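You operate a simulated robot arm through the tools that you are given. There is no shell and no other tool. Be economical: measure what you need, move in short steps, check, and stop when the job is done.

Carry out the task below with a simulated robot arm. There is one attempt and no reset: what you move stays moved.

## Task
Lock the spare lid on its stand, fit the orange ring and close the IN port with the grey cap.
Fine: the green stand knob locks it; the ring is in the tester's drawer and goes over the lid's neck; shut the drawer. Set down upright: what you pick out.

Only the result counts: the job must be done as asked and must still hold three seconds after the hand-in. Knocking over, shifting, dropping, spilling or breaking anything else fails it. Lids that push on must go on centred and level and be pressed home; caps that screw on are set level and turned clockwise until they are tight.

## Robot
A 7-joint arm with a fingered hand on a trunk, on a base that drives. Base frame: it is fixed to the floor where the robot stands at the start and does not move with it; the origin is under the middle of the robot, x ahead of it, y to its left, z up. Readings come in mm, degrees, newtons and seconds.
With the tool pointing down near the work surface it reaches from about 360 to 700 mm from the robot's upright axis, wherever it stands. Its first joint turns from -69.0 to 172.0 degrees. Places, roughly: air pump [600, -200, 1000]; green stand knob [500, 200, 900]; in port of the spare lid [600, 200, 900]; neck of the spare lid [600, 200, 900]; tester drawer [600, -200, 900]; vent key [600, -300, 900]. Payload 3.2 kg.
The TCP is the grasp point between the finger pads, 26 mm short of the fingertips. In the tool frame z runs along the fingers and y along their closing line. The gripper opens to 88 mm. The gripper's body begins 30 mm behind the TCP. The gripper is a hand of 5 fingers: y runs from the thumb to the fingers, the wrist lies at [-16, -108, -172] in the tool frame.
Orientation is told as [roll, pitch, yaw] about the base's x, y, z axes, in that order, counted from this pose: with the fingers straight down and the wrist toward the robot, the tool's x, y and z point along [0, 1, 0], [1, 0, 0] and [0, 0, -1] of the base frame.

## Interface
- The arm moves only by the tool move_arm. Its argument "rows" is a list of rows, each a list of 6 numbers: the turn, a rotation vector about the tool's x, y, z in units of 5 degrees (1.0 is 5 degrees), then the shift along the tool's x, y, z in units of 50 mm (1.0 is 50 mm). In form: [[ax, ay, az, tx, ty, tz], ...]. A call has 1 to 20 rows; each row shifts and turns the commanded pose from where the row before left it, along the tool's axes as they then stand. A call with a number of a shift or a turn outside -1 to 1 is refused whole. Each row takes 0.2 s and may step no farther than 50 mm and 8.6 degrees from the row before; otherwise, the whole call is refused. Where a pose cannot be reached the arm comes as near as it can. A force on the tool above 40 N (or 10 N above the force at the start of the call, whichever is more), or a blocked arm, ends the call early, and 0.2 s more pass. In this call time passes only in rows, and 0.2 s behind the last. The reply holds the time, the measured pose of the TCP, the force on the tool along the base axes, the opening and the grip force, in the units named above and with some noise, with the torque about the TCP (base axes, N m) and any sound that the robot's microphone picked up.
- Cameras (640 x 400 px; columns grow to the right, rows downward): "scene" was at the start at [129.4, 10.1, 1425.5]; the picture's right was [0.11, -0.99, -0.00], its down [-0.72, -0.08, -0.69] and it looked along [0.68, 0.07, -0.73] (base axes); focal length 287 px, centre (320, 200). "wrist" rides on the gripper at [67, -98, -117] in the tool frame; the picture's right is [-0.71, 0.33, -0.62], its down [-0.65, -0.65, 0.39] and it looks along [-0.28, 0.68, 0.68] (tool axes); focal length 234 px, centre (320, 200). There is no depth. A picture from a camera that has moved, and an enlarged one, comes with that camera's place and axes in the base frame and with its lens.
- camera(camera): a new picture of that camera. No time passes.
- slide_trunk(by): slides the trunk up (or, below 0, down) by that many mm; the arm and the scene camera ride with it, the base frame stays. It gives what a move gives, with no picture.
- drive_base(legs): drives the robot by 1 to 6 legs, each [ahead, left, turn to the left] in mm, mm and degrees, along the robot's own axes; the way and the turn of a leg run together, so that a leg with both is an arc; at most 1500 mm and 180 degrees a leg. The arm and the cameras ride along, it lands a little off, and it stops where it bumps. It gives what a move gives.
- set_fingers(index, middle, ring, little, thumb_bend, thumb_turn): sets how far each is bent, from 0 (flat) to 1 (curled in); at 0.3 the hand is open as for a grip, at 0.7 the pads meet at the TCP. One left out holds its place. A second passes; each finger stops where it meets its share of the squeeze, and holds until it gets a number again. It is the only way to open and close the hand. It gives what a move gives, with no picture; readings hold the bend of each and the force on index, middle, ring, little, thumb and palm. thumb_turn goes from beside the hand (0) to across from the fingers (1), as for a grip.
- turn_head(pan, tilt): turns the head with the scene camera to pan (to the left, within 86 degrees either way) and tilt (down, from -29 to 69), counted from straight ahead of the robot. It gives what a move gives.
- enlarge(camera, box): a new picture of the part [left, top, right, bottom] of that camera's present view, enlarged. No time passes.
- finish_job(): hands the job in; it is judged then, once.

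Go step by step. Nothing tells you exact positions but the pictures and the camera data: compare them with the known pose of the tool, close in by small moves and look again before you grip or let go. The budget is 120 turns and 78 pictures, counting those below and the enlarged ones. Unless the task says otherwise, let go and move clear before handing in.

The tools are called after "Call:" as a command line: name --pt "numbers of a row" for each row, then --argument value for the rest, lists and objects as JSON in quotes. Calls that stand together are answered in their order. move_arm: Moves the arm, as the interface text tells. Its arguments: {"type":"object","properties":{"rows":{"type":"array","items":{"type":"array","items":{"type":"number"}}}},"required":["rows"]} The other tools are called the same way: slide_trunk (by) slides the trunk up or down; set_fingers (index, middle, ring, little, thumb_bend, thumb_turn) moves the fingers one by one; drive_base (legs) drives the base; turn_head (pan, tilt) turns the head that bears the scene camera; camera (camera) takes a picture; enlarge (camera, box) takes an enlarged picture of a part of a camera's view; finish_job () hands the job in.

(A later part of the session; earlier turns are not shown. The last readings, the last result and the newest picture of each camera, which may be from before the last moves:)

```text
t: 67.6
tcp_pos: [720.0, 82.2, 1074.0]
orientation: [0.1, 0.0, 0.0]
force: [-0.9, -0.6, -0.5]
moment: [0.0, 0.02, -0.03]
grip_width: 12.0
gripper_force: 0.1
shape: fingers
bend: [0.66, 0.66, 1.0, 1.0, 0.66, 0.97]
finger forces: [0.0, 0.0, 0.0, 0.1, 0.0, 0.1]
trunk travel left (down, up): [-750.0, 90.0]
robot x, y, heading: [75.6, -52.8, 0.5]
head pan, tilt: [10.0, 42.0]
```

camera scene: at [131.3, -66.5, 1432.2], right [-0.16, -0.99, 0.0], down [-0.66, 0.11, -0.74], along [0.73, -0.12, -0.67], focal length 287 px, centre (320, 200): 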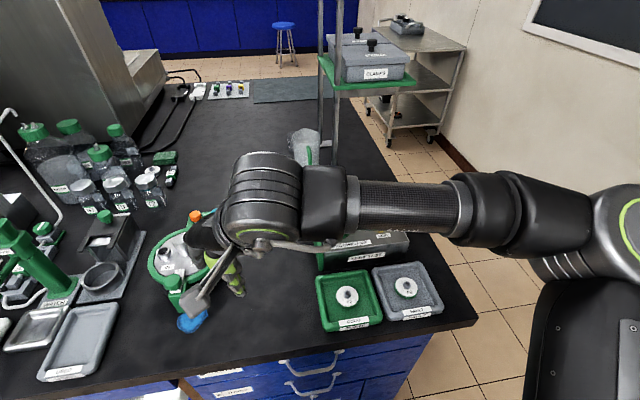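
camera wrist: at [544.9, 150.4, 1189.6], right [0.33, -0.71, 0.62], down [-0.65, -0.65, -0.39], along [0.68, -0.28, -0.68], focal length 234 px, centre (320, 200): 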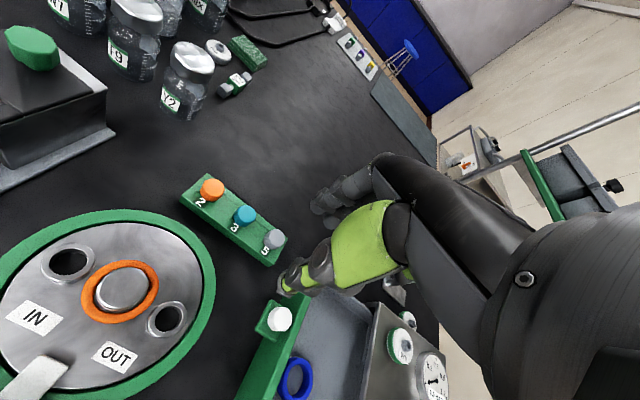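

The base moved freely. Now I'll shut the drawer by pushing its white knob from the left with closed fingers.

Call:
move_arm --pt "0 0 0 -0.22 -0.93 0" --pt "0 0 0 -0.22 -0.93 0" --pt "0 0 0 0 0 0.97" --pt "0 0 0 0 0 0.97" --pt "0 0 0 0 0 0.9"

Call:
turn_head --pan -10 --tilt 47

Call:
camera --camera "scene"

```text
t: 68.8
tcp_pos: [628.1, 61.9, 931.0]
orientation: [0.0, 0.0, 0.0]
force: [0.3, 0.6, 0.5]
moment: [-0.01, 0.0, 0.0]
grip_width: 11.6
gripper_force: 0.1
shape: fingers
bend: [0.66, 0.66, 1.0, 1.0, 0.66, 0.97]
finger forces: [0.0, 0.1, 0.0, 0.0, 0.0, 0.1]
out of reach, approached as far as the arm can: row 1
trunk travel left (down, up): [-750.0, 90.0]
robot x, y, heading: [77.3, -53.3, 0.4]
head pan, tilt: [10.0, 42.0]
```

```text
t: 69.7
tcp_pos: [628.2, 59.7, 933.2]
orientation: [0.2, 0.0, 0.0]
force: [-1.2, -0.2, 0.0]
moment: [0.01, 0.01, 0.0]
grip_width: 11.7
gripper_force: 0.2
shape: fingers
bend: [0.66, 0.66, 1.0, 1.0, 0.66, 0.97]
finger forces: [0.1, 0.1, 0.1, 0.1, 0.0, 0.0]
trunk travel left (down, up): [-750.0, 90.0]
robot x, y, heading: [77.2, -55.4, 0.7]
head pan, tilt: [-10.0, 47.0]
```

```text
13 pictures are left
camera scene: at [205.4, -65.3, 1425.0], right [-0.16, -0.99, 0.0], down [-0.72, 0.12, -0.68], along [0.67, -0.11, -0.73], focal length 287 px, centre (320, 200)
```

scene: 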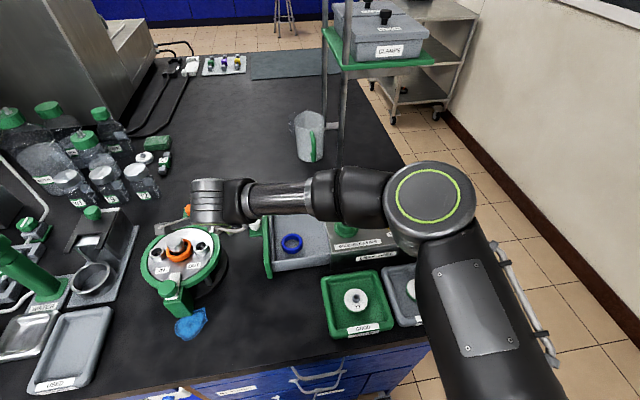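

I'll push the drawer toward the tester in small rows, watching for the stop.

Call:
move_arm --pt "0 0 0 -0.3 0 0.08" --pt "0 0 0 -0.3 0 0" --pt "0 0 0 -0.3 0 0" --pt "0 0 0 -0.3 0 0" --pt "0 0 0 -0.3 0 0" --pt "0 0 0 -0.3 0 0" --pt "0 0 0 -0.3 0 0" --pt "0 0 0 -0.2 0 0" --pt "0 0 0 -0.1 0 0"

Call:
enlarge --camera "scene" --box '[200, 180, 400, 310]'

```text
t: 71.7
tcp_pos: [627.7, -59.9, 928.1]
orientation: [0.1, 0.1, -0.1]
force: [0.8, 0.7, 0.7]
moment: [0.0, -0.02, 0.04]
grip_width: 11.4
gripper_force: 0.8
shape: fingers
bend: [0.66, 0.65, 1.0, 1.0, 0.66, 0.97]
finger forces: [0.0, 0.8, 0.0, 0.1, 0.0, 0.0]
trunk travel left (down, up): [-750.0, 90.0]
robot x, y, heading: [76.3, -53.4, 0.3]
head pan, tilt: [-10.0, 47.0]
```

```text
3.08 times, centred on (300, 245) of scene
camera zoom: at [205.6, -65.2, 1425.0], right [-0.17, -0.99, 0.0], down [-0.72, 0.12, -0.68], along [0.67, -0.11, -0.73], focal length 882 px, centre (382, 62)
```

zoom: 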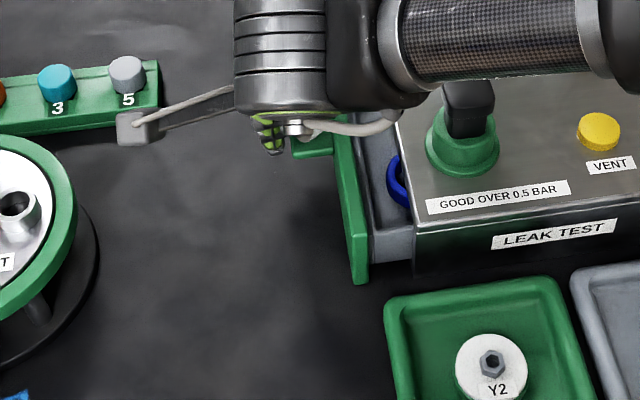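

The drawer follows; about 35 mm are left. I'll tilt the hand 20 degrees to keep the palm clear of the tester's handle, then push on.

Call:
move_arm --pt "0 -1 0 0 0 -0.04" --pt "0 -1 0 0 0 -0.04" --pt "0 -1 0 0 0 -0.04" --pt "0 -1 0 0 0 0" --pt "0 0 0 -0.113 0 0.041" --pt "0 0 0 -0.113 0 0.041" --pt "0 0 0 -0.113 0 0.041" --pt "0 0 0 -0.113 0 0.041"

Call:
enlarge --camera "scene" --box '[260, 190, 400, 280]'

```text
t: 73.5
tcp_pos: [627.6, -84.2, 932.8]
orientation: [-20.0, 0.1, 0.0]
force: [0.6, 0.7, -0.5]
moment: [0.02, -0.02, 0.04]
grip_width: 11.2
gripper_force: 0.1
shape: fingers
bend: [0.66, 0.65, 1.0, 1.0, 0.66, 0.97]
finger forces: [0.0, 0.7, 0.1, 0.0, 0.1, 0.0]
trunk travel left (down, up): [-750.0, 90.0]
robot x, y, heading: [80.6, -52.2, 0.5]
head pan, tilt: [-10.0, 47.0]
```

```text
4.44 times, centred on (330, 235) of scene
camera zoom: at [205.4, -65.8, 1425.0], right [-0.17, -0.99, 0.0], down [-0.72, 0.12, -0.68], along [0.67, -0.11, -0.73], focal length 1274 px, centre (276, 44)
```

zoom: 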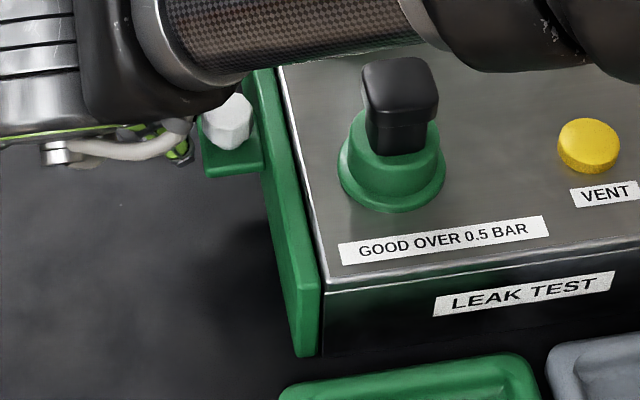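

It looks shut. I'll press a few mm more to feel the stop, then back off.

Call:
move_arm --pt "0 0 0 -0.06 0 0.022" --pt "0 0 0 -0.06 0 0.022"

```text
t: 74.0
tcp_pos: [627.6, -86.7, 933.6]
orientation: [-20.0, 0.0, 0.1]
force: [2.3, 5.1, -0.6]
moment: [0.08, -0.06, 0.08]
grip_width: 11.2
gripper_force: 2.4
shape: fingers
bend: [0.66, 0.64, 1.0, 1.0, 0.66, 0.97]
finger forces: [0.0, 4.8, 0.0, 0.2, 0.0, 0.0]
trunk travel left (down, up): [-750.0, 90.0]
robot x, y, heading: [75.0, -53.9, 0.4]
head pan, tilt: [-10.0, 47.0]
```

The drawer is at its stop. I'll retreat, level the hand and move above the grey cap.

Call:
move_arm --pt "0 0 0 0.3 0 -0.1" --pt "0 0 0 0 0 -0.8" --pt "0 0 0 0 0 -0.8" --pt "0 1 0 0.5 0.5 0" --pt "0 1 0 0.5 0.5 0" --pt "0 1 0 0.5 0.5 0" --pt "0 1 0 0.5 0.5 0"

Call:
set_fingers --index 0.46 --middle 0.46 --thumb_bend 0.46

Call:
turn_head --pan 10 --tilt 42

Call:
enlarge --camera "wrist" --box '[190, 140, 410, 340]'

Call:
enlarge --camera "scene" --box '[210, 130, 350, 250]'

```text
t: 75.7
tcp_pos: [727.8, 53.7, 986.2]
orientation: [0.0, 0.1, 0.0]
force: [0.0, -0.2, 0.2]
moment: [0.02, 0.0, -0.03]
grip_width: 11.5
gripper_force: 0.1
shape: fingers
bend: [0.66, 0.66, 1.0, 1.0, 0.66, 0.97]
finger forces: [0.1, 0.0, 0.1, 0.1, 0.1, 0.1]
trunk travel left (down, up): [-750.0, 90.0]
robot x, y, heading: [76.9, -55.3, 0.6]
head pan, tilt: [-10.0, 47.0]
```

```text
t: 76.7
tcp_pos: [726.5, 52.0, 987.2]
orientation: [0.0, 0.0, 0.0]
force: [0.2, -1.2, -0.3]
moment: [0.04, 0.0, -0.01]
grip_width: 54.1
gripper_force: 0.0
shape: fingers
bend: [0.46, 0.46, 1.0, 1.0, 0.46, 0.97]
finger forces: [0.0, 0.0, 0.0, 0.0, 0.0, 0.1]
trunk travel left (down, up): [-750.0, 90.0]
robot x, y, heading: [78.2, -53.5, 0.8]
head pan, tilt: [-10.0, 47.0]
```

```text
t: 77.5
tcp_pos: [727.5, 51.4, 986.1]
orientation: [0.2, -0.1, 0.0]
force: [0.0, 0.6, 0.3]
moment: [0.0, -0.01, 0.0]
grip_width: 54.0
gripper_force: 0.2
shape: fingers
bend: [0.46, 0.46, 1.0, 1.0, 0.46, 0.97]
finger forces: [0.0, 0.1, 0.0, 0.0, 0.0, 0.1]
trunk travel left (down, up): [-750.0, 90.0]
robot x, y, heading: [78.2, -52.5, 0.4]
head pan, tilt: [10.0, 42.0]
```

```text
2.00 times, centred on (300, 240) of wrist
camera zoom: at [629.5, 118.4, 1102.9], right [0.33, -0.71, 0.62], down [-0.65, -0.65, -0.39], along [0.68, -0.28, -0.68], focal length 468 px, centre (360, 120)
```

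zoom: 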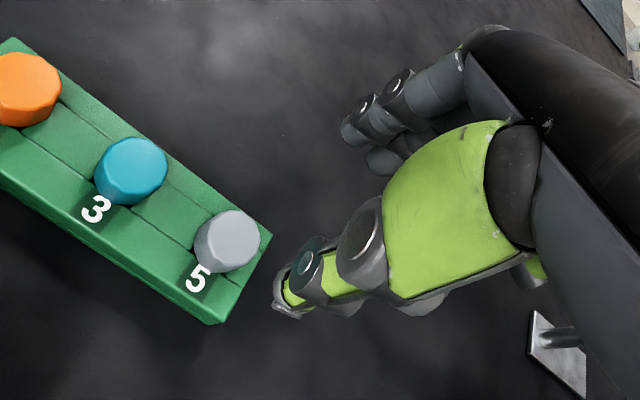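

```text
3.33 times, centred on (280, 190) of scene
camera zoom: at [209.0, -37.1, 1432.1], right [0.18, -0.98, 0.0], down [-0.66, -0.12, -0.74], along [0.73, 0.13, -0.67], focal length 956 px, centre (453, 233)
```

zoom: 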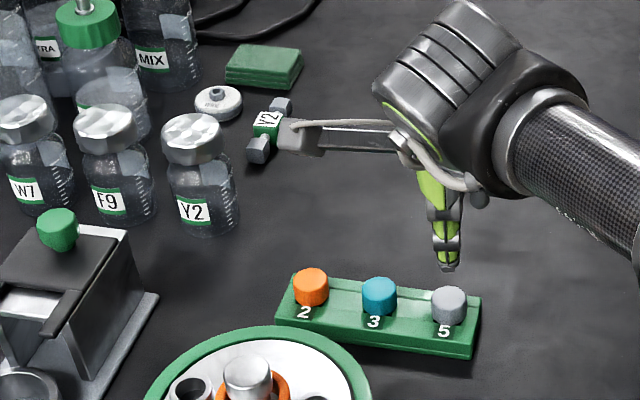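

The grey cap is at (730,60,875). I'll descend around it, keeping the fingertips above the rack.

Call:
move_arm --pt "0 0 0 0.16 0.1 0.4" --pt "0 0 0 0 0 0.5" --pt "0 0 0 0 0 0.5" --pt "0 0 0 0 0 0.44"

Call:
enlarge --camera "wrist" --box '[220, 160, 380, 300]'

```text
t: 78.5
tcp_pos: [731.9, 59.4, 896.0]
orientation: [0.1, -0.3, 0.0]
force: [0.0, 0.4, 6.2]
moment: [0.03, 0.18, -0.02]
grip_width: 54.1
gripper_force: 3.0
shape: fingers
bend: [0.46, 0.46, 1.0, 1.0, 0.46, 0.97]
finger forces: [0.0, 0.1, 0.1, 0.0, 6.1, 0.0]
trunk travel left (down, up): [-750.0, 90.0]
robot x, y, heading: [75.4, -53.9, 0.5]
head pan, tilt: [10.0, 42.0]
```

```text
2.86 times, centred on (300, 230) of wrist
camera zoom: at [634.1, 126.9, 1012.9], right [0.33, -0.71, 0.62], down [-0.65, -0.65, -0.39], along [0.68, -0.28, -0.68], focal length 669 px, centre (377, 114)
```

zoom: 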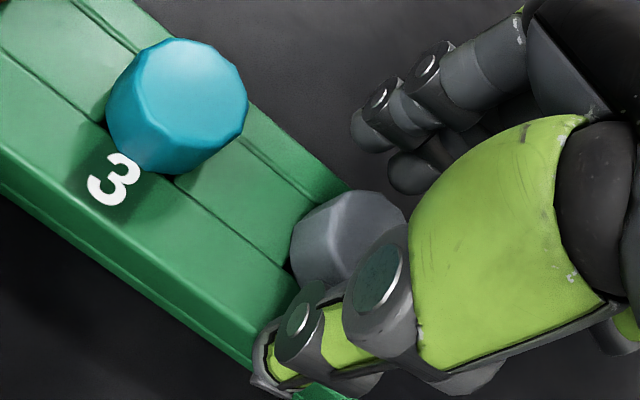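

The thumb just touches the rack. I'll lift 4 mm and close on the cap.

Call:
move_arm --pt "0 0 0 0 0 -0.09"

Call:
set_fingers --index 0.64 --middle 0.64 --thumb_bend 0.64

```text
t: 78.9
tcp_pos: [731.9, 60.2, 898.7]
orientation: [-0.1, 0.2, 0.0]
force: [0.8, -0.2, 0.4]
moment: [0.01, 0.02, -0.02]
grip_width: 54.5
gripper_force: 0.2
shape: fingers
bend: [0.46, 0.46, 1.0, 1.0, 0.46, 0.97]
finger forces: [0.1, 0.0, 0.0, 0.1, 0.4, 0.1]
trunk travel left (down, up): [-750.0, 90.0]
robot x, y, heading: [73.1, -54.7, 0.6]
head pan, tilt: [10.0, 42.0]
```

```text
t: 79.9
tcp_pos: [732.2, 60.7, 899.4]
orientation: [0.1, 0.2, 0.0]
force: [-1.2, -0.4, -0.3]
moment: [0.04, 0.02, 0.03]
grip_width: 22.7
gripper_force: 3.6
shape: fingers
bend: [0.63, 0.61, 1.0, 1.0, 0.61, 0.97]
finger forces: [1.0, 1.8, 0.0, 0.0, 3.2, 0.1]
trunk travel left (down, up): [-750.0, 90.0]
robot x, y, heading: [79.3, -53.5, 0.8]
head pan, tilt: [10.0, 42.0]
```

Contact on all three digits. I'll firm the grip and lift.

Call:
set_fingers --index 0.72 --middle 0.72 --thumb_bend 0.72

Call:
move_arm --pt "0 0 0 0 0 -0.3" --pt "0 0 0 0 0 -0.6" --pt "0 0 0 0 0 -0.9" --pt "0 0 0 0 0 -0.9"

Call:
enlarge --camera "wrist" --box '[220, 160, 380, 300]'

```text
t: 80.9
tcp_pos: [732.4, 60.5, 898.4]
orientation: [0.0, 0.2, 0.0]
force: [-0.3, -1.1, -0.6]
moment: [0.01, 0.02, 0.01]
grip_width: 20.5
gripper_force: 11.2
shape: fingers
bend: [0.64, 0.63, 1.0, 1.0, 0.62, 0.96]
finger forces: [5.0, 6.1, 0.0, 0.0, 11.0, 0.0]
trunk travel left (down, up): [-750.0, 90.0]
robot x, y, heading: [75.3, -52.0, 0.1]
head pan, tilt: [10.0, 42.0]
```

```text
t: 81.9
tcp_pos: [732.4, 59.4, 1034.6]
orientation: [0.0, 0.1, 0.1]
force: [-1.1, -0.1, -0.2]
moment: [-0.02, 0.01, -0.03]
grip_width: 20.4
gripper_force: 10.3
shape: fingers
bend: [0.64, 0.65, 1.0, 1.0, 0.62, 0.96]
finger forces: [5.4, 5.2, 0.1, 0.0, 10.2, 0.0]
trunk travel left (down, up): [-750.0, 90.0]
robot x, y, heading: [79.2, -54.2, 0.6]
head pan, tilt: [10.0, 42.0]
```

```text
2.86 times, centred on (300, 230) of wrist
camera zoom: at [634.1, 126.8, 1150.7], right [0.33, -0.71, 0.62], down [-0.65, -0.65, -0.39], along [0.68, -0.28, -0.68], focal length 669 px, centre (377, 114)
```

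zoom: 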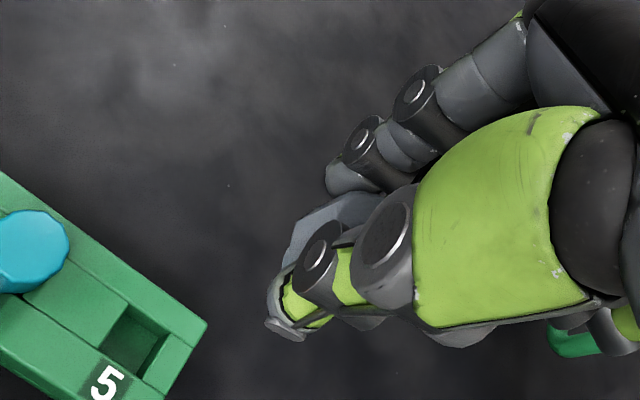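

The cap is out of its pocket. The IN port top works out to about (576,205,925); I'll carry the cap above it and check both views.

Call:
move_arm --pt "0 0 0 0.586 -0.616 0" --pt "0 0 0 0.586 -0.616 0" --pt "0 0 0 0.586 -0.616 0" --pt "0 0 0 0.586 -0.616 0" --pt "0 0 0 0.586 -0.616 0" --pt "0 0 0 0 0 0.5"

Call:
enlarge --camera "wrist" --box '[220, 160, 380, 300]'

Call:
enlarge --camera "scene" --box '[200, 180, 320, 290]'

```text
t: 83.3
tcp_pos: [580.8, 207.0, 1008.2]
orientation: [0.0, 0.1, -0.1]
force: [0.3, 0.2, 0.3]
moment: [-0.02, 0.01, 0.0]
grip_width: 20.4
gripper_force: 10.6
shape: fingers
bend: [0.64, 0.65, 1.0, 1.0, 0.62, 0.96]
finger forces: [5.3, 5.2, 0.0, 0.0, 10.1, 0.0]
trunk travel left (down, up): [-750.0, 90.0]
robot x, y, heading: [81.2, -52.4, 0.6]
head pan, tilt: [10.0, 42.0]
```

```text
2.86 times, centred on (300, 230) of wrist
camera zoom: at [483.4, 273.6, 1123.9], right [0.33, -0.71, 0.62], down [-0.65, -0.65, -0.39], along [0.68, -0.28, -0.68], focal length 669 px, centre (377, 114)
```

zoom: 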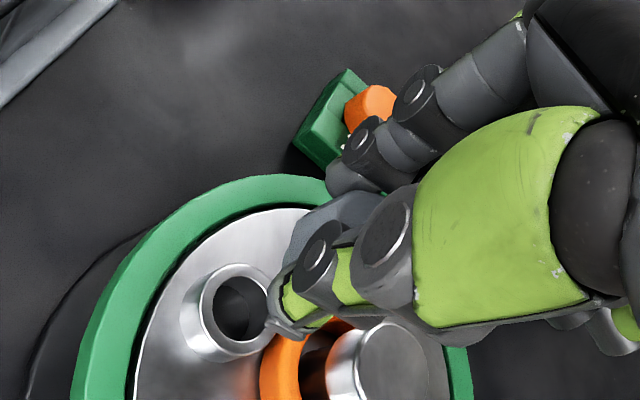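

```text
3.64 times, centred on (260, 235) of scene
camera zoom: at [210.5, -37.6, 1432.0], right [0.18, -0.98, 0.0], down [-0.66, -0.12, -0.74], along [0.73, 0.14, -0.67], focal length 1043 px, centre (538, 73)
```

zoom: 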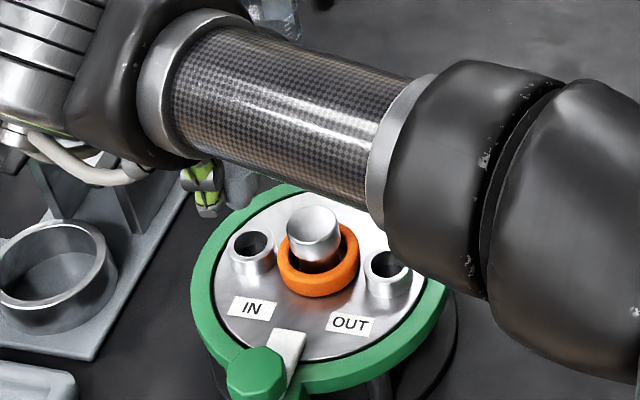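

The port triangulates to about (572,207,932), and the cap sits about 2 mm off the TCP. I'll shift and lower to just above the port, then check once more.

Call:
move_arm --pt "0 0 0 0.024 -0.13 0" --pt "0 0 0 0 0 0.3" --pt "0 0 0 0 0 0.28"

Call:
enlarge --camera "scene" --box '[215, 200, 285, 260]'

Call:
enlarge --camera "wrist" --box '[240, 180, 350, 280]'

```text
t: 84.1
tcp_pos: [571.9, 206.5, 979.9]
orientation: [0.1, 0.0, 0.1]
force: [0.4, 0.2, -0.6]
moment: [0.01, -0.04, -0.02]
grip_width: 20.1
gripper_force: 10.3
shape: fingers
bend: [0.64, 0.65, 1.0, 1.0, 0.62, 0.96]
finger forces: [5.3, 5.2, 0.1, 0.0, 10.1, 0.0]
trunk travel left (down, up): [-750.0, 90.0]
robot x, y, heading: [75.8, -53.5, 0.4]
head pan, tilt: [10.0, 42.0]
```

```text
6.67 times, centred on (250, 230) of scene
camera zoom: at [208.9, -36.7, 1432.2], right [0.18, -0.98, 0.0], down [-0.66, -0.12, -0.74], along [0.73, 0.14, -0.67], focal length 1911 px, centre (787, 0)
```

zoom: 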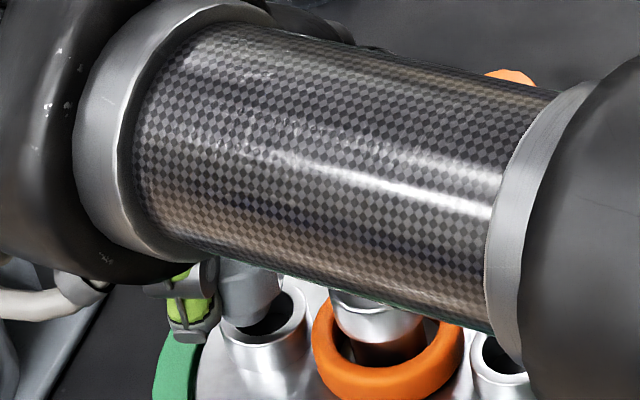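

```text
4.00 times, centred on (295, 230) of wrist
camera zoom: at [474.2, 274.4, 1095.7], right [0.33, -0.71, 0.62], down [-0.65, -0.65, -0.39], along [0.68, -0.28, -0.68], focal length 937 px, centre (420, 80)
```

zoom: 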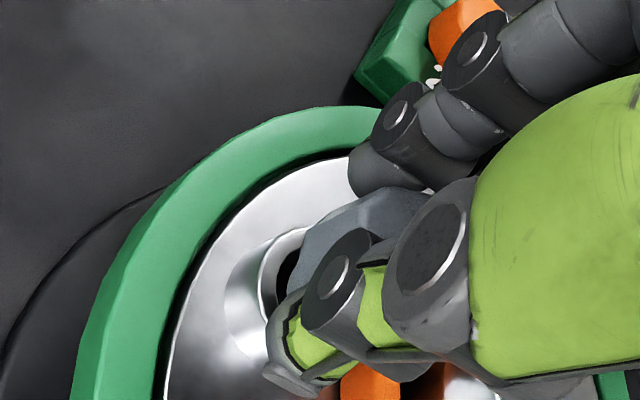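

By combining both views, the cap is aligned with the port within about 2 mm. I'll lower gently and feel for contact.

Call:
move_arm --pt "0 0 0 0 0.02 0.08" --pt "0 0 0 0 0 0.06" --pt "0 0 0 0 0 0.06"

```text
t: 84.9
tcp_pos: [571.6, 206.8, 973.2]
orientation: [0.2, -0.2, 0.0]
force: [1.5, 2.6, 11.8]
moment: [0.03, 0.03, 0.01]
grip_width: 20.5
gripper_force: 11.9
shape: fingers
bend: [0.64, 0.65, 1.0, 1.0, 0.62, 0.95]
finger forces: [6.5, 6.4, 0.0, 0.0, 11.6, 0.1]
trunk travel left (down, up): [-750.0, 90.0]
robot x, y, heading: [70.4, -55.2, 0.5]
head pan, tilt: [10.0, 42.0]
```

The cap rests on the port's rim at z 973, with the side force hinting it should go slightly ahead and left. I'll lift a little, pre-turn 20 degrees, shift 1.5 mm and set it down again.

Call:
move_arm --pt "0 0 0 0.02 0.02 -0.12" --pt "0 0 -1 0 0 0" --pt "0 0 -1 0 0 0" --pt "0 0 -1 0 0 0" --pt "0 0 -1 0 0 0" --pt "0 0 0 0 0 0.06" --pt "0 0 0 0 0 0.05"

Call:
enlarge --camera "scene" --box '[215, 200, 285, 260]'

```text
t: 86.5
tcp_pos: [574.2, 206.9, 972.4]
orientation: [0.1, -0.2, 19.9]
force: [1.3, -0.4, 8.4]
moment: [0.02, 0.03, -0.02]
grip_width: 20.1
gripper_force: 11.7
shape: fingers
bend: [0.71, 0.65, 1.0, 1.0, 0.62, 0.95]
finger forces: [5.8, 6.4, 0.0, 0.1, 10.9, 0.0]
trunk travel left (down, up): [-750.0, 90.0]
robot x, y, heading: [74.8, -52.4, 0.7]
head pan, tilt: [10.0, 42.0]
```

```text
6.67 times, centred on (250, 230) of scene
camera zoom: at [207.7, -38.0, 1432.5], right [0.18, -0.98, 0.0], down [-0.66, -0.12, -0.74], along [0.73, 0.14, -0.67], focal length 1911 px, centre (787, 0)
```

zoom: 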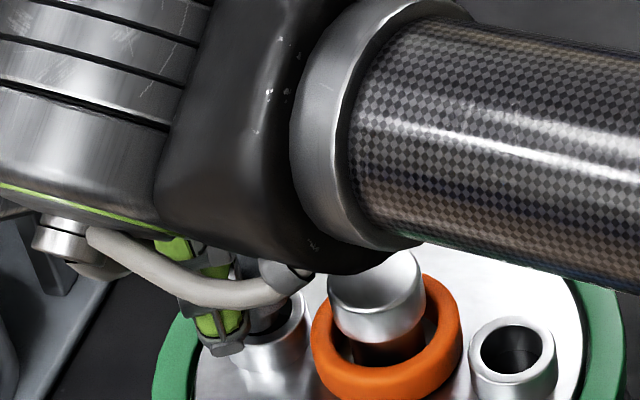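

The port hole is still visible right of the cap, so the cap is about 4–5 mm too far left. I'll lift slightly, shift right 4.5 mm and try again.

Call:
move_arm --pt "0 0 0 0 0 -0.08" --pt "0 0 0 -0.085 -0.031 0" --pt "0 0 0 0 0 0.06" --pt "0 0 0 0 0 0.05"

```text
t: 87.5
tcp_pos: [573.1, 204.6, 972.1]
orientation: [0.3, -0.3, 20.0]
force: [3.7, 4.6, 15.0]
moment: [0.12, 0.01, -0.01]
grip_width: 19.9
gripper_force: 13.3
shape: fingers
bend: [0.63, 0.65, 1.0, 1.0, 0.63, 0.95]
finger forces: [7.9, 7.2, 0.0, 0.1, 11.7, 0.1]
trunk travel left (down, up): [-750.0, 90.0]
robot x, y, heading: [77.2, -51.5, 0.5]
head pan, tilt: [10.0, 42.0]
```

The force pattern says the contact is on the near side, and this shift was too far right. I'll go back left 4 mm and 3 mm ahead.

Call:
move_arm --pt "0 0 0 0 0 -0.08" --pt "0 0 0 0.055 0.084 0" --pt "0 0 0 0 0 0.06" --pt "0 0 0 0 0 0.04"

```text
t: 88.5
tcp_pos: [576.1, 208.2, 967.0]
orientation: [0.0, 0.1, 20.0]
force: [0.4, -0.6, -0.8]
moment: [0.05, 0.01, 0.0]
grip_width: 19.7
gripper_force: 10.9
shape: fingers
bend: [0.63, 0.65, 1.0, 1.0, 0.63, 0.95]
finger forces: [5.1, 6.3, 0.0, 0.1, 10.7, 0.0]
trunk travel left (down, up): [-750.0, 90.0]
robot x, y, heading: [78.0, -53.3, 0.5]
head pan, tilt: [10.0, 42.0]
```

The cap now passes below the earlier contact height with no force, so it has found the port. I'll go on down gently.

Call:
move_arm --pt "0 0 0 0 0 0.05" --pt "0 0 0 0 0 0.05"

```text
t: 89.1
tcp_pos: [576.7, 207.8, 962.5]
orientation: [0.1, 0.0, 20.1]
force: [0.8, 0.1, 0.1]
moment: [-0.01, -0.02, 0.0]
grip_width: 19.8
gripper_force: 10.8
shape: fingers
bend: [0.63, 0.65, 1.0, 1.0, 0.63, 0.95]
finger forces: [5.2, 6.5, 0.0, 0.0, 10.8, 0.1]
trunk travel left (down, up): [-750.0, 90.0]
robot x, y, heading: [75.8, -52.4, 0.6]
head pan, tilt: [10.0, 42.0]
```

Call:
move_arm --pt "0 0 0 0 0 0.06" --pt "0 0 0 0 0 0.06"

```text
t: 89.7
tcp_pos: [576.0, 206.5, 959.2]
orientation: [0.1, -0.2, 20.0]
force: [0.4, 0.1, 8.8]
moment: [0.0, -0.05, 0.02]
grip_width: 19.7
gripper_force: 13.0
shape: fingers
bend: [0.71, 0.65, 1.0, 1.0, 0.63, 0.95]
finger forces: [5.5, 7.6, 0.1, 0.1, 12.3, 0.0]
trunk travel left (down, up): [-750.0, 90.0]
robot x, y, heading: [79.7, -52.3, 0.1]
head pan, tilt: [10.0, 42.0]
```

Clean vertical contact after about 13 mm of travel, with no side load. Now I'll turn clockwise 30 degrees with light pressure and watch torque and height.

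Call:
move_arm --pt "0 0 1 0 0 0" --pt "0 0 1 0 0 0.01" --pt "0 0 1 0 0 0.01" --pt "0 0 1 0 0 0.01" --pt "0 0 1 0 0 0.01" --pt "0 0 1 0 0 0.01"

```text
t: 91.1
tcp_pos: [578.9, 195.5, 956.4]
orientation: [0.3, -0.1, -9.2]
force: [-11.2, 19.1, 24.6]
moment: [0.46, 0.48, 0.0]
grip_width: 21.2
gripper_force: 19.8
shape: fingers
bend: [0.71, 0.71, 1.0, 1.0, 0.61, 0.91]
finger forces: [5.2, 1.6, 0.0, 0.1, 32.7, 0.0]
out of reach, approached as far as the arm can: row 6
trunk travel left (down, up): [-750.0, 90.0]
robot x, y, heading: [75.5, -52.8, 0.3]
head pan, tilt: [10.0, 42.0]
```

The arm drifted sideways when it neared a reach limit, loading the cap. I'll undo that at once: turn back a little and shift left.

Call:
move_arm --pt "0 0 -0.5 0.1 -0.02 0" --pt "0 0 -0.5 0.1 -0.02 -0.02"

```text
t: 91.7
tcp_pos: [583.4, 198.5, 957.2]
orientation: [0.1, -0.2, -5.1]
force: [-15.0, 9.2, 17.3]
moment: [0.2, 0.52, -0.1]
grip_width: 21.0
gripper_force: 18.8
shape: fingers
bend: [0.71, 0.71, 1.0, 1.0, 0.6, 0.9]
finger forces: [3.2, 3.1, 0.0, 0.1, 30.8, 0.0]
trunk travel left (down, up): [-750.0, 90.0]
robot x, y, heading: [76.1, -51.2, 0.4]
head pan, tilt: [10.0, 42.0]
```

Call:
move_arm --pt "0 0 0 0.08 -0.07 0" --pt "0 0 0 0.08 -0.07 -0.01"

```text
t: 92.3
tcp_pos: [583.5, 201.6, 957.2]
orientation: [0.1, -0.4, -5.3]
force: [-4.3, -4.4, 13.3]
moment: [-0.05, 0.18, -0.02]
grip_width: 20.6
gripper_force: 16.5
shape: fingers
bend: [0.71, 0.71, 1.0, 1.0, 0.61, 0.94]
finger forces: [5.2, 8.6, 0.0, 0.0, 19.3, 0.0]
trunk travel left (down, up): [-750.0, 90.0]
robot x, y, heading: [76.5, -54.5, 0.8]
head pan, tilt: [10.0, 42.0]
```

The load is nearly gone, but the hand has shifted on the cap. I'll let go and look at how the cap sits.

Call:
set_fingers --index 0.45 --middle 0.45 --thumb_bend 0.42

Call:
move_arm --pt "0 0 0 0 0 -0.5" --pt "0 0 0 0 0 -0.8" --pt "0 0 0 0 0 -0.6"

Call:
enlarge --camera "wrist" --box '[170, 140, 390, 330]'

```text
t: 93.3
tcp_pos: [581.2, 205.4, 955.0]
orientation: [0.0, 0.0, -5.1]
force: [0.2, -0.2, -0.1]
moment: [0.0, 0.01, 0.03]
grip_width: 59.3
gripper_force: 0.1
shape: fingers
bend: [0.45, 0.45, 1.0, 1.0, 0.42, 0.97]
finger forces: [0.1, 0.0, 0.0, 0.0, 0.0, 0.1]
trunk travel left (down, up): [-750.0, 90.0]
robot x, y, heading: [75.2, -53.6, 0.4]
head pan, tilt: [10.0, 42.0]
```

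```text
t: 94.1
tcp_pos: [583.0, 200.9, 1051.7]
orientation: [0.2, -0.1, -5.1]
force: [0.2, 0.1, 0.3]
moment: [0.0, -0.01, 0.01]
grip_width: 59.4
gripper_force: 0.0
shape: fingers
bend: [0.45, 0.45, 1.0, 1.0, 0.42, 0.97]
finger forces: [0.0, 0.0, 0.0, 0.1, 0.0, 0.0]
out of reach, approached as far as the arm can: row 2
trunk travel left (down, up): [-750.0, 90.0]
robot x, y, heading: [74.4, -56.4, -0.0]
head pan, tilt: [10.0, 42.0]
```

```text
2.11 times, centred on (280, 235) of wrist
camera zoom: at [491.6, 275.9, 1167.5], right [0.27, -0.74, 0.62], down [-0.71, -0.59, -0.39], along [0.65, -0.34, -0.68], focal length 493 px, centre (404, 126)
```

zoom: 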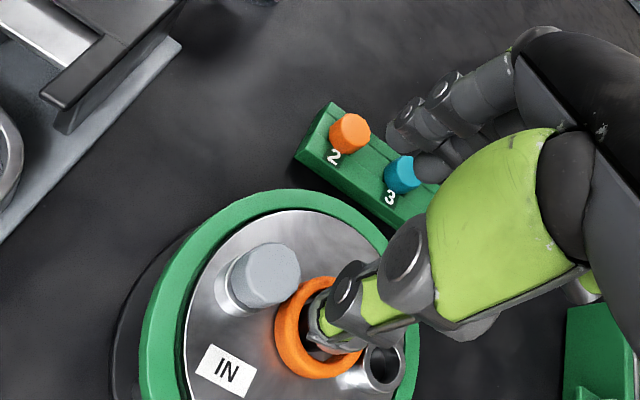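

The cap sits level on the IN port, its centre near (574.5,205). To turn it properly I need better reach, so I'll shift the arm right and drive the base left by the same amount.

Call:
move_arm --pt "0 0 0 -0.8 0 0" --pt "0 0 0 -0.8 0 0" --pt "0 0 0 -0.8 0 0" --pt "0 0 0 -0.8 0 0"

Call:
drive_base --legs '[[-30, 160, 0]]'

```text
t: 95.1
tcp_pos: [571.5, 42.6, 1051.3]
orientation: [0.2, 0.0, -5.0]
force: [0.8, 0.0, 0.0]
moment: [0.03, -0.04, -0.03]
grip_width: 59.4
gripper_force: 0.0
shape: fingers
bend: [0.45, 0.45, 1.0, 1.0, 0.42, 0.97]
finger forces: [0.0, 0.0, 0.0, 0.0, 0.1, 0.1]
trunk travel left (down, up): [-750.0, 90.0]
robot x, y, heading: [77.4, -59.0, 0.5]
head pan, tilt: [10.0, 42.0]
```

```text
t: 96.5
tcp_pos: [541.3, 202.2, 1050.2]
orientation: [0.0, 0.1, -5.0]
force: [-0.1, 0.2, 0.4]
moment: [-0.01, -0.01, 0.01]
grip_width: 59.2
gripper_force: 0.0
shape: fingers
bend: [0.45, 0.45, 1.0, 1.0, 0.42, 0.97]
finger forces: [0.1, 0.1, 0.0, 0.0, 0.0, 0.1]
trunk travel left (down, up): [-750.0, 90.0]
robot x, y, heading: [45.6, 101.1, 0.5]
head pan, tilt: [10.0, 42.0]
```

Base is better placed. I'll turn the hand to +20 degrees, centre over the cap and lower around it.

Call:
move_arm --pt "0 0 -1 0 0 0" --pt "0 0 -1 0 0 0" --pt "0 0 -1 0 0 0" --pt "0 0 -1 0 0 0" --pt "0 0 -1 -0.19 0.7 0" --pt "0 0 0 0 0 0.5" --pt "0 0 0 0 0 0.5"

```text
t: 98.1
tcp_pos: [577.5, 202.1, 1000.4]
orientation: [0.1, 0.0, 20.1]
force: [1.7, 0.3, 0.1]
moment: [0.04, 0.0, -0.02]
grip_width: 59.6
gripper_force: 0.1
shape: fingers
bend: [0.45, 0.45, 1.0, 1.0, 0.42, 0.97]
finger forces: [0.0, 0.1, 0.0, 0.0, 0.0, 0.0]
trunk travel left (down, up): [-750.0, 90.0]
robot x, y, heading: [43.4, 101.2, 0.5]
head pan, tilt: [10.0, 42.0]
```

Call:
move_arm --pt "0 0 0 0.06 0.02 0.3" --pt "0 0 0 0 0 0.3" --pt "0 0 0 0 0 0.2"

Call:
set_fingers --index 0.62 --middle 0.62 --thumb_bend 0.62

```text
t: 98.9
tcp_pos: [578.2, 206.0, 961.6]
orientation: [0.1, 0.0, 20.0]
force: [-0.1, -0.3, 0.2]
moment: [0.02, 0.0, -0.02]
grip_width: 59.2
gripper_force: 0.1
shape: fingers
bend: [0.45, 0.45, 1.0, 1.0, 0.42, 0.97]
finger forces: [0.0, 0.0, 0.0, 0.1, 0.1, 0.0]
trunk travel left (down, up): [-750.0, 90.0]
robot x, y, heading: [46.3, 98.7, 0.7]
head pan, tilt: [10.0, 42.0]
```

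```text
t: 99.9
tcp_pos: [578.5, 206.3, 960.5]
orientation: [0.2, 0.1, 20.1]
force: [-1.2, -1.0, -0.3]
moment: [0.01, 0.0, -0.03]
grip_width: 22.5
gripper_force: 1.7
shape: fingers
bend: [0.62, 0.61, 1.0, 1.0, 0.61, 0.97]
finger forces: [0.1, 1.2, 0.0, 0.1, 1.5, 0.0]
trunk travel left (down, up): [-750.0, 90.0]
robot x, y, heading: [45.1, 102.0, 0.5]
head pan, tilt: [10.0, 42.0]
```

The grip is symmetric with almost no side load. I'll firm it, then turn clockwise 30 degrees.

Call:
set_fingers --index 0.74 --middle 0.74 --thumb_bend 0.74

Call:
move_arm --pt "0 0 1 0 0 0.02" --pt "0 0 1 0 0 0.02"

```text
t: 100.9
tcp_pos: [576.8, 206.8, 961.2]
orientation: [0.1, -0.1, 20.0]
force: [0.3, 0.3, -0.6]
moment: [0.0, -0.01, 0.04]
grip_width: 17.5
gripper_force: 14.9
shape: fingers
bend: [0.73, 0.64, 1.0, 1.0, 0.63, 0.94]
finger forces: [6.7, 9.1, 0.0, 0.0, 15.0, 0.0]
trunk travel left (down, up): [-750.0, 90.0]
robot x, y, heading: [47.0, 103.4, 0.5]
head pan, tilt: [10.0, 42.0]
```

```text
t: 101.5
tcp_pos: [577.3, 204.2, 960.4]
orientation: [0.0, 0.0, 9.9]
force: [0.5, -1.1, 5.8]
moment: [0.0, 0.1, 0.02]
grip_width: 17.4
gripper_force: 15.6
shape: fingers
bend: [0.73, 0.63, 1.0, 1.0, 0.63, 0.95]
finger forces: [6.7, 9.1, 0.1, 0.0, 15.1, 0.0]
trunk travel left (down, up): [-750.0, 90.0]
robot x, y, heading: [47.0, 104.5, 0.3]
head pan, tilt: [10.0, 42.0]
```

It turns smoothly. I'll continue to -15 degrees.

Call:
move_arm --pt "0 0 1 0 0 0.01" --pt "0 0 1 0 0 0.01" --pt "0 0 1 0 0 0.01" --pt "0 0 1 0 0 0.01" --pt "0 0 1 0 0 0.01"

```text
t: 102.7
tcp_pos: [578.3, 205.6, 959.1]
orientation: [0.1, -0.2, -15.2]
force: [1.1, -1.4, 12.6]
moment: [0.01, 0.03, 0.13]
grip_width: 16.7
gripper_force: 16.1
shape: fingers
bend: [0.73, 0.62, 1.0, 1.0, 0.62, 0.96]
finger forces: [7.1, 10.9, 0.1, 0.0, 14.8, 0.0]
trunk travel left (down, up): [-750.0, 90.0]
robot x, y, heading: [46.4, 101.9, 0.5]
head pan, tilt: [10.0, 42.0]
```

Some resisting torque shows (0.13 N m). I'll turn 10 degrees more without added pressure.

Call:
move_arm --pt "0 0 1 0 0 0" --pt "0 0 1 0 0 0"

```text
t: 103.3
tcp_pos: [576.6, 205.2, 958.5]
orientation: [0.2, -0.1, -25.1]
force: [4.4, -1.1, 14.5]
moment: [-0.01, -0.04, 0.13]
grip_width: 16.9
gripper_force: 16.0
shape: fingers
bend: [0.73, 0.62, 1.0, 1.0, 0.63, 0.97]
finger forces: [8.1, 11.4, 0.0, 0.0, 12.8, 0.1]
trunk travel left (down, up): [-750.0, 90.0]
robot x, y, heading: [46.5, 103.9, 0.5]
head pan, tilt: [10.0, 42.0]
```

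Torque stays moderate, so I'll regrip and turn further until it is clearly tight.

Call:
set_fingers --index 0.49 --middle 0.49 --thumb_bend 0.47

Call:
move_arm --pt "0 0 0 0 0 -0.4" --pt "0 0 0 0 0 -0.3" --pt "0 0 -1 0 0 0" --pt "0 0 -1 0 0 0" --pt "0 0 -1 0 0 0" --pt "0 0 -1 0 0 0" --pt "0 0 -1 0 0 0" --pt "0 0 -1 0 0 0" --pt "0 0 -1 0 0 0" --pt "0 0 -1 0 0 0" --pt "0 0 -1 0 0 0" --pt "0 0 0 0 0 0.4" --pt "0 0 0 0 0 0.35"

```text
t: 104.3
tcp_pos: [577.1, 205.7, 958.4]
orientation: [0.0, 0.1, -25.0]
force: [0.2, 0.8, 0.1]
moment: [0.02, -0.02, 0.02]
grip_width: 49.5
gripper_force: 0.0
shape: fingers
bend: [0.49, 0.49, 1.0, 1.0, 0.47, 0.97]
finger forces: [0.0, 0.0, 0.0, 0.0, 0.0, 0.1]
trunk travel left (down, up): [-750.0, 90.0]
robot x, y, heading: [45.2, 104.3, 0.6]
head pan, tilt: [10.0, 42.0]
```

```text
t: 107.1
tcp_pos: [578.0, 204.9, 953.4]
orientation: [0.0, 0.0, 20.0]
force: [-0.2, -0.7, 0.2]
moment: [-0.04, 0.01, 0.0]
grip_width: 49.5
gripper_force: 0.1
shape: fingers
bend: [0.49, 0.49, 1.0, 1.0, 0.47, 0.97]
finger forces: [0.0, 0.1, 0.0, 0.1, 0.0, 0.1]
trunk travel left (down, up): [-750.0, 90.0]
robot x, y, heading: [41.3, 104.1, 0.6]
head pan, tilt: [10.0, 42.0]
```

Call:
set_fingers --index 0.76 --middle 0.76 --thumb_bend 0.76

Call:
move_arm --pt "0 0 1 0 0 0" --pt "0 0 1 0 0 0.01" --pt "0 0 1 0 0 0.01" --pt "0 0 1 0 0 0.01"

Call:
move_arm --pt "0 0 1 0 0 0.01" --pt "0 0 1 0 0 0.01" --pt "0 0 1 0 0 0.01" --pt "0 0 1 0 0 0" --pt "0 0 1 0 0 0"

```text
t: 108.1
tcp_pos: [576.8, 206.2, 953.9]
orientation: [0.1, 0.2, 20.0]
force: [0.9, -1.5, 0.6]
moment: [0.0, 0.02, 0.11]
grip_width: 18.5
gripper_force: 14.8
shape: fingers
bend: [0.73, 0.64, 1.0, 1.0, 0.62, 0.96]
finger forces: [7.2, 8.0, 0.1, 0.0, 15.8, 0.0]
trunk travel left (down, up): [-750.0, 90.0]
robot x, y, heading: [46.1, 104.9, 0.5]
head pan, tilt: [10.0, 42.0]
```

```text
t: 109.1
tcp_pos: [577.6, 205.4, 953.3]
orientation: [0.1, 0.0, -0.2]
force: [1.7, 0.2, 5.0]
moment: [-0.01, -0.09, 0.04]
grip_width: 17.6
gripper_force: 17.0
shape: fingers
bend: [0.73, 0.64, 1.0, 1.0, 0.62, 0.96]
finger forces: [8.3, 10.2, 0.0, 0.1, 14.3, 0.0]
trunk travel left (down, up): [-750.0, 90.0]
robot x, y, heading: [49.9, 105.8, 0.6]
head pan, tilt: [10.0, 42.0]
```

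```text
t: 110.3
tcp_pos: [577.7, 205.9, 951.7]
orientation: [0.1, 0.0, -25.2]
force: [3.7, 2.2, 11.3]
moment: [-0.05, -0.12, 0.27]
grip_width: 16.5
gripper_force: 18.2
shape: fingers
bend: [0.74, 0.62, 1.0, 1.0, 0.62, 0.99]
finger forces: [8.1, 12.1, 0.0, 0.1, 16.5, 0.0]
trunk travel left (down, up): [-750.0, 90.0]
robot x, y, heading: [47.4, 103.3, 0.6]
head pan, tilt: [10.0, 42.0]
```

Torque is rising (0.27 N m), so the cap is screwing down. Another regrip cycle.

Call:
set_fingers --index 0.49 --middle 0.49 --thumb_bend 0.47

Call:
move_arm --pt "0 0 0 0 0 -0.4" --pt "0 0 0 0 0 -0.4" --pt "0 0 -1 0 0 0" --pt "0 0 -1 0 0 0" --pt "0 0 -1 0 0 0" --pt "0 0 -1 0 0 0" --pt "0 0 -1 0 0 0" --pt "0 0 -1 0 0 0" --pt "0 0 -1 0 0 0" --pt "0 0 -1 0 0 0" --pt "0 0 -1 0 0 0" --pt "0 0 0 0 0 0.4" --pt "0 0 0 0 0 0.4"

Call:
set_fingers --index 0.78 --middle 0.78 --thumb_bend 0.78

Call:
move_arm --pt "0 0 1 0 0 0" --pt "0 0 1 0 0 0.01" --pt "0 0 1 0 0 0.01" --pt "0 0 1 0 0 0.01"

Call:
move_arm --pt "0 0 1 0 0 0.01" --pt "0 0 1 0 0 0.01" --pt "0 0 1 0 0 0" --pt "0 0 1 0 0 0" --pt "0 0 1 0 0 0"

```text
t: 111.3
tcp_pos: [577.0, 205.1, 951.1]
orientation: [0.0, 0.2, -25.0]
force: [-0.1, 0.5, 0.0]
moment: [-0.05, 0.0, -0.01]
grip_width: 49.6
gripper_force: 0.4
shape: fingers
bend: [0.49, 0.49, 1.0, 1.0, 0.47, 0.97]
finger forces: [0.0, 0.0, 0.1, 0.1, 0.0, 0.1]
trunk travel left (down, up): [-750.0, 90.0]
robot x, y, heading: [45.0, 102.4, 0.4]
head pan, tilt: [10.0, 42.0]
```

```text
t: 114.1
tcp_pos: [578.3, 206.2, 950.6]
orientation: [0.1, -0.1, 20.1]
force: [0.8, -0.4, 0.6]
moment: [0.01, -0.01, -0.01]
grip_width: 49.7
gripper_force: 0.0
shape: fingers
bend: [0.49, 0.49, 1.0, 1.0, 0.47, 0.97]
finger forces: [0.0, 0.1, 0.1, 0.1, 0.1, 0.0]
trunk travel left (down, up): [-750.0, 90.0]
robot x, y, heading: [44.2, 106.2, 0.6]
head pan, tilt: [10.0, 42.0]
```

```text
t: 115.1
tcp_pos: [578.9, 203.9, 949.3]
orientation: [0.0, 0.2, 19.9]
force: [-0.4, -0.9, 0.6]
moment: [-0.03, 0.04, 0.07]
grip_width: 20.9
gripper_force: 15.9
shape: fingers
bend: [0.72, 0.64, 1.0, 1.0, 0.62, 0.97]
finger forces: [7.3, 8.1, 0.0, 0.1, 16.0, 0.1]
trunk travel left (down, up): [-750.0, 90.0]
robot x, y, heading: [48.2, 105.2, 0.6]
head pan, tilt: [10.0, 42.0]
```

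```text
t: 116.1
tcp_pos: [577.6, 206.7, 948.5]
orientation: [0.2, 0.0, -0.1]
force: [4.4, 2.8, 1.4]
moment: [0.03, -0.09, 0.15]
grip_width: 17.2
gripper_force: 14.7
shape: fingers
bend: [0.72, 0.62, 1.0, 1.0, 0.63, 0.97]
finger forces: [7.8, 10.6, 0.1, 0.0, 10.8, 0.0]
trunk travel left (down, up): [-750.0, 90.0]
robot x, y, heading: [42.5, 100.4, 0.7]
head pan, tilt: [10.0, 42.0]
```

```text
t: 117.3
tcp_pos: [581.5, 208.6, 948.3]
orientation: [0.1, -0.1, -25.0]
force: [15.0, 10.5, 11.7]
moment: [-0.25, -0.02, 0.8]
grip_width: 16.2
gripper_force: 23.4
shape: fingers
bend: [0.73, 0.61, 1.0, 1.0, 0.63, 1.0]
finger forces: [9.9, 11.1, 11.2, 0.0, 13.9, 0.0]
trunk travel left (down, up): [-750.0, 90.0]
robot x, y, heading: [44.5, 103.5, 0.5]
head pan, tilt: [10.0, 42.0]
```

The curled ring finger touched the neck at the end of that turn, so that torque isn't all from the cap. I'll release, regrip higher and start further round.

Call:
set_fingers --index 0.49 --middle 0.49 --thumb_bend 0.47

Call:
move_arm --pt "0 0 0 0 0 -0.4" --pt "0 0 0 0 0 -0.4" --pt "0 0 -1 0 0 0" --pt "0 0 -1 0 0 0" --pt "0 0 -1 0 0 0" --pt "0 0 -1 0 0 0" --pt "0 0 -1 0 0 0" --pt "0 0 -1 0 0 0" --pt "0 0 -1 0 0 0" --pt "0 0 -1 0 0 0" --pt "0 0 -1 0 0 0" --pt "0 0 0 0 0 0.3" --pt "0 0 0 0 0 0.34"

```text
t: 118.3
tcp_pos: [575.7, 203.1, 950.1]
orientation: [0.1, 0.0, -25.2]
force: [-0.1, -5.1, 16.3]
moment: [-0.49, 0.0, -0.05]
grip_width: 49.7
gripper_force: 8.1
shape: fingers
bend: [0.49, 0.49, 1.0, 1.0, 0.47, 0.97]
finger forces: [0.0, 0.0, 15.9, 0.0, 0.1, 0.0]
trunk travel left (down, up): [-750.0, 90.0]
robot x, y, heading: [41.1, 101.7, 0.5]
head pan, tilt: [10.0, 42.0]
```

```text
t: 121.1
tcp_pos: [578.2, 205.1, 956.6]
orientation: [0.2, 0.0, 20.0]
force: [-0.5, 0.7, -0.3]
moment: [-0.01, -0.02, -0.03]
grip_width: 49.8
gripper_force: 0.0
shape: fingers
bend: [0.49, 0.49, 1.0, 1.0, 0.47, 0.97]
finger forces: [0.0, 0.0, 0.0, 0.0, 0.0, 0.0]
trunk travel left (down, up): [-750.0, 90.0]
robot x, y, heading: [44.4, 105.6, 0.4]
head pan, tilt: [10.0, 42.0]
```

Call:
set_fingers --index 0.78 --middle 0.78 --thumb_bend 0.78

Call:
move_arm --pt "0 0 1 0 0 0" --pt "0 0 1 0 0 0" --pt "0 0 1 0 0 0" --pt "0 0 1 0 0 0"

Call:
move_arm --pt "0 0 1 0 0 0" --pt "0 0 1 0 0 0" --pt "0 0 1 0 0 0"

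```text
t: 122.1
tcp_pos: [578.3, 204.8, 957.3]
orientation: [0.1, 0.0, 20.0]
force: [2.1, 0.1, 0.5]
moment: [-0.01, -0.07, 0.01]
grip_width: 17.1
gripper_force: 15.6
shape: fingers
bend: [0.72, 0.63, 1.0, 1.0, 0.63, 0.95]
finger forces: [7.5, 9.4, 0.0, 0.1, 13.9, 0.0]
trunk travel left (down, up): [-750.0, 90.0]
robot x, y, heading: [45.7, 104.2, 0.3]
head pan, tilt: [10.0, 42.0]
```

```text
t: 123.1
tcp_pos: [578.7, 205.1, 957.7]
orientation: [0.0, 0.1, -0.1]
force: [1.7, 1.3, 1.9]
moment: [0.02, -0.05, 0.02]
grip_width: 17.0
gripper_force: 15.4
shape: fingers
bend: [0.72, 0.63, 1.0, 1.0, 0.63, 0.95]
finger forces: [7.4, 9.7, 0.0, 0.0, 14.0, 0.1]
trunk travel left (down, up): [-750.0, 90.0]
robot x, y, heading: [50.1, 105.9, 0.6]
head pan, tilt: [10.0, 42.0]
```

```text
t: 123.9
tcp_pos: [578.4, 205.3, 956.8]
orientation: [0.2, 0.0, -15.1]
force: [2.0, 0.3, 2.7]
moment: [-0.06, -0.08, 0.07]
grip_width: 16.8
gripper_force: 16.2
shape: fingers
bend: [0.73, 0.63, 1.0, 1.0, 0.63, 0.95]
finger forces: [7.6, 10.7, 0.0, 0.0, 13.6, 0.1]
trunk travel left (down, up): [-750.0, 90.0]
robot x, y, heading: [50.3, 101.7, 0.6]
head pan, tilt: [10.0, 42.0]
```

Torque is small, so I can't tell yet if it screws or pushes on. I'll measure the cap's top height by pressing on it with closed fingertips, which also presses it home.

Call:
set_fingers --index 0.47 --middle 0.47 --thumb_bend 0.47

Call:
move_arm --pt "0 0 0 0 0 -0.5" --pt "0 0 0 0 0 -0.5"

Call:
set_fingers --index 0.68 --middle 0.68 --thumb_bend 0.68

Call:
move_arm --pt "0 0 0 0 0 0.3" --pt "0 0 0 0 0 0.1" --pt "0 0 0 0 0 0.06" --pt "0 0 0 0 0 0.06"

```text
t: 124.9
tcp_pos: [578.6, 206.5, 955.8]
orientation: [0.0, 0.2, -15.0]
force: [0.0, 0.1, -0.4]
moment: [-0.04, 0.03, 0.03]
grip_width: 51.8
gripper_force: 0.0
shape: fingers
bend: [0.47, 0.47, 1.0, 1.0, 0.47, 0.97]
finger forces: [0.0, 0.0, 0.1, 0.0, 0.0, 0.0]
trunk travel left (down, up): [-750.0, 90.0]
robot x, y, heading: [48.5, 105.4, 0.4]
head pan, tilt: [10.0, 42.0]
```

```text
t: 125.5
tcp_pos: [577.3, 204.1, 1006.9]
orientation: [0.0, 0.0, -15.2]
force: [0.1, 0.2, 0.5]
moment: [0.01, -0.02, 0.0]
grip_width: 51.8
gripper_force: 0.0
shape: fingers
bend: [0.47, 0.47, 1.0, 1.0, 0.47, 0.97]
finger forces: [0.0, 0.1, 0.1, 0.1, 0.1, 0.0]
trunk travel left (down, up): [-750.0, 90.0]
robot x, y, heading: [47.9, 102.3, 0.4]
head pan, tilt: [10.0, 42.0]
```

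```text
t: 126.5
tcp_pos: [578.4, 205.2, 1005.3]
orientation: [0.0, 0.0, -15.0]
force: [-0.3, -0.1, 0.3]
moment: [0.0, 0.01, 0.02]
grip_width: 7.8
gripper_force: 0.1
shape: fingers
bend: [0.68, 0.68, 1.0, 1.0, 0.68, 0.97]
finger forces: [0.0, 0.0, 0.0, 0.0, 0.1, 0.0]
trunk travel left (down, up): [-750.0, 90.0]
robot x, y, heading: [46.2, 108.8, 0.4]
head pan, tilt: [10.0, 42.0]
```

```text
t: 127.5
tcp_pos: [578.6, 204.7, 980.9]
orientation: [0.0, 0.0, -15.0]
force: [0.2, 0.1, -1.0]
moment: [0.03, -0.03, 0.02]
grip_width: 7.4
gripper_force: 0.0
shape: fingers
bend: [0.68, 0.68, 1.0, 1.0, 0.68, 0.97]
finger forces: [0.1, 0.0, 0.1, 0.0, 0.0, 0.0]
trunk travel left (down, up): [-750.0, 90.0]
robot x, y, heading: [46.4, 101.4, 0.5]
head pan, tilt: [10.0, 42.0]
```

Call:
move_arm --pt "0 0 0 0 0 0.06" --pt "0 0 0 0 0 0.04" --pt "0 0 0 0 0 0.04"

```text
t: 128.3
tcp_pos: [578.5, 204.1, 977.7]
orientation: [0.3, -0.3, -15.0]
force: [3.6, -0.9, 14.7]
moment: [-0.19, -0.22, 0.01]
grip_width: 7.6
gripper_force: 8.1
shape: fingers
bend: [0.68, 0.67, 1.0, 1.0, 0.68, 0.97]
finger forces: [0.0, 15.1, 0.1, 0.0, 0.3, 0.0]
trunk travel left (down, up): [-750.0, 90.0]
robot x, y, heading: [44.3, 100.7, 0.6]
head pan, tilt: [10.0, 42.0]
```

The middle fingertip met the cap near its edge, with the top at about z 951. I'll shift to press nearer its centre.

Call:
move_arm --pt "0 0 0 0 0 -0.12" --pt "0 0 0 0.12 -0.16 0" --pt "0 0 0 0 0 0.06" --pt "0 0 0 0 0 0.06" --pt "0 0 0 0 0 0.04"

```text
t: 129.5
tcp_pos: [572.9, 213.4, 977.0]
orientation: [0.3, -0.5, -15.0]
force: [8.0, -1.2, 27.1]
moment: [-0.36, -0.28, 0.12]
grip_width: 7.6
gripper_force: 12.9
shape: fingers
bend: [0.68, 0.72, 1.0, 1.0, 0.68, 0.97]
finger forces: [0.0, 26.1, 0.1, 0.1, 0.0, 0.0]
trunk travel left (down, up): [-750.0, 90.0]
robot x, y, heading: [46.9, 104.2, 0.6]
head pan, tilt: [10.0, 42.0]
```

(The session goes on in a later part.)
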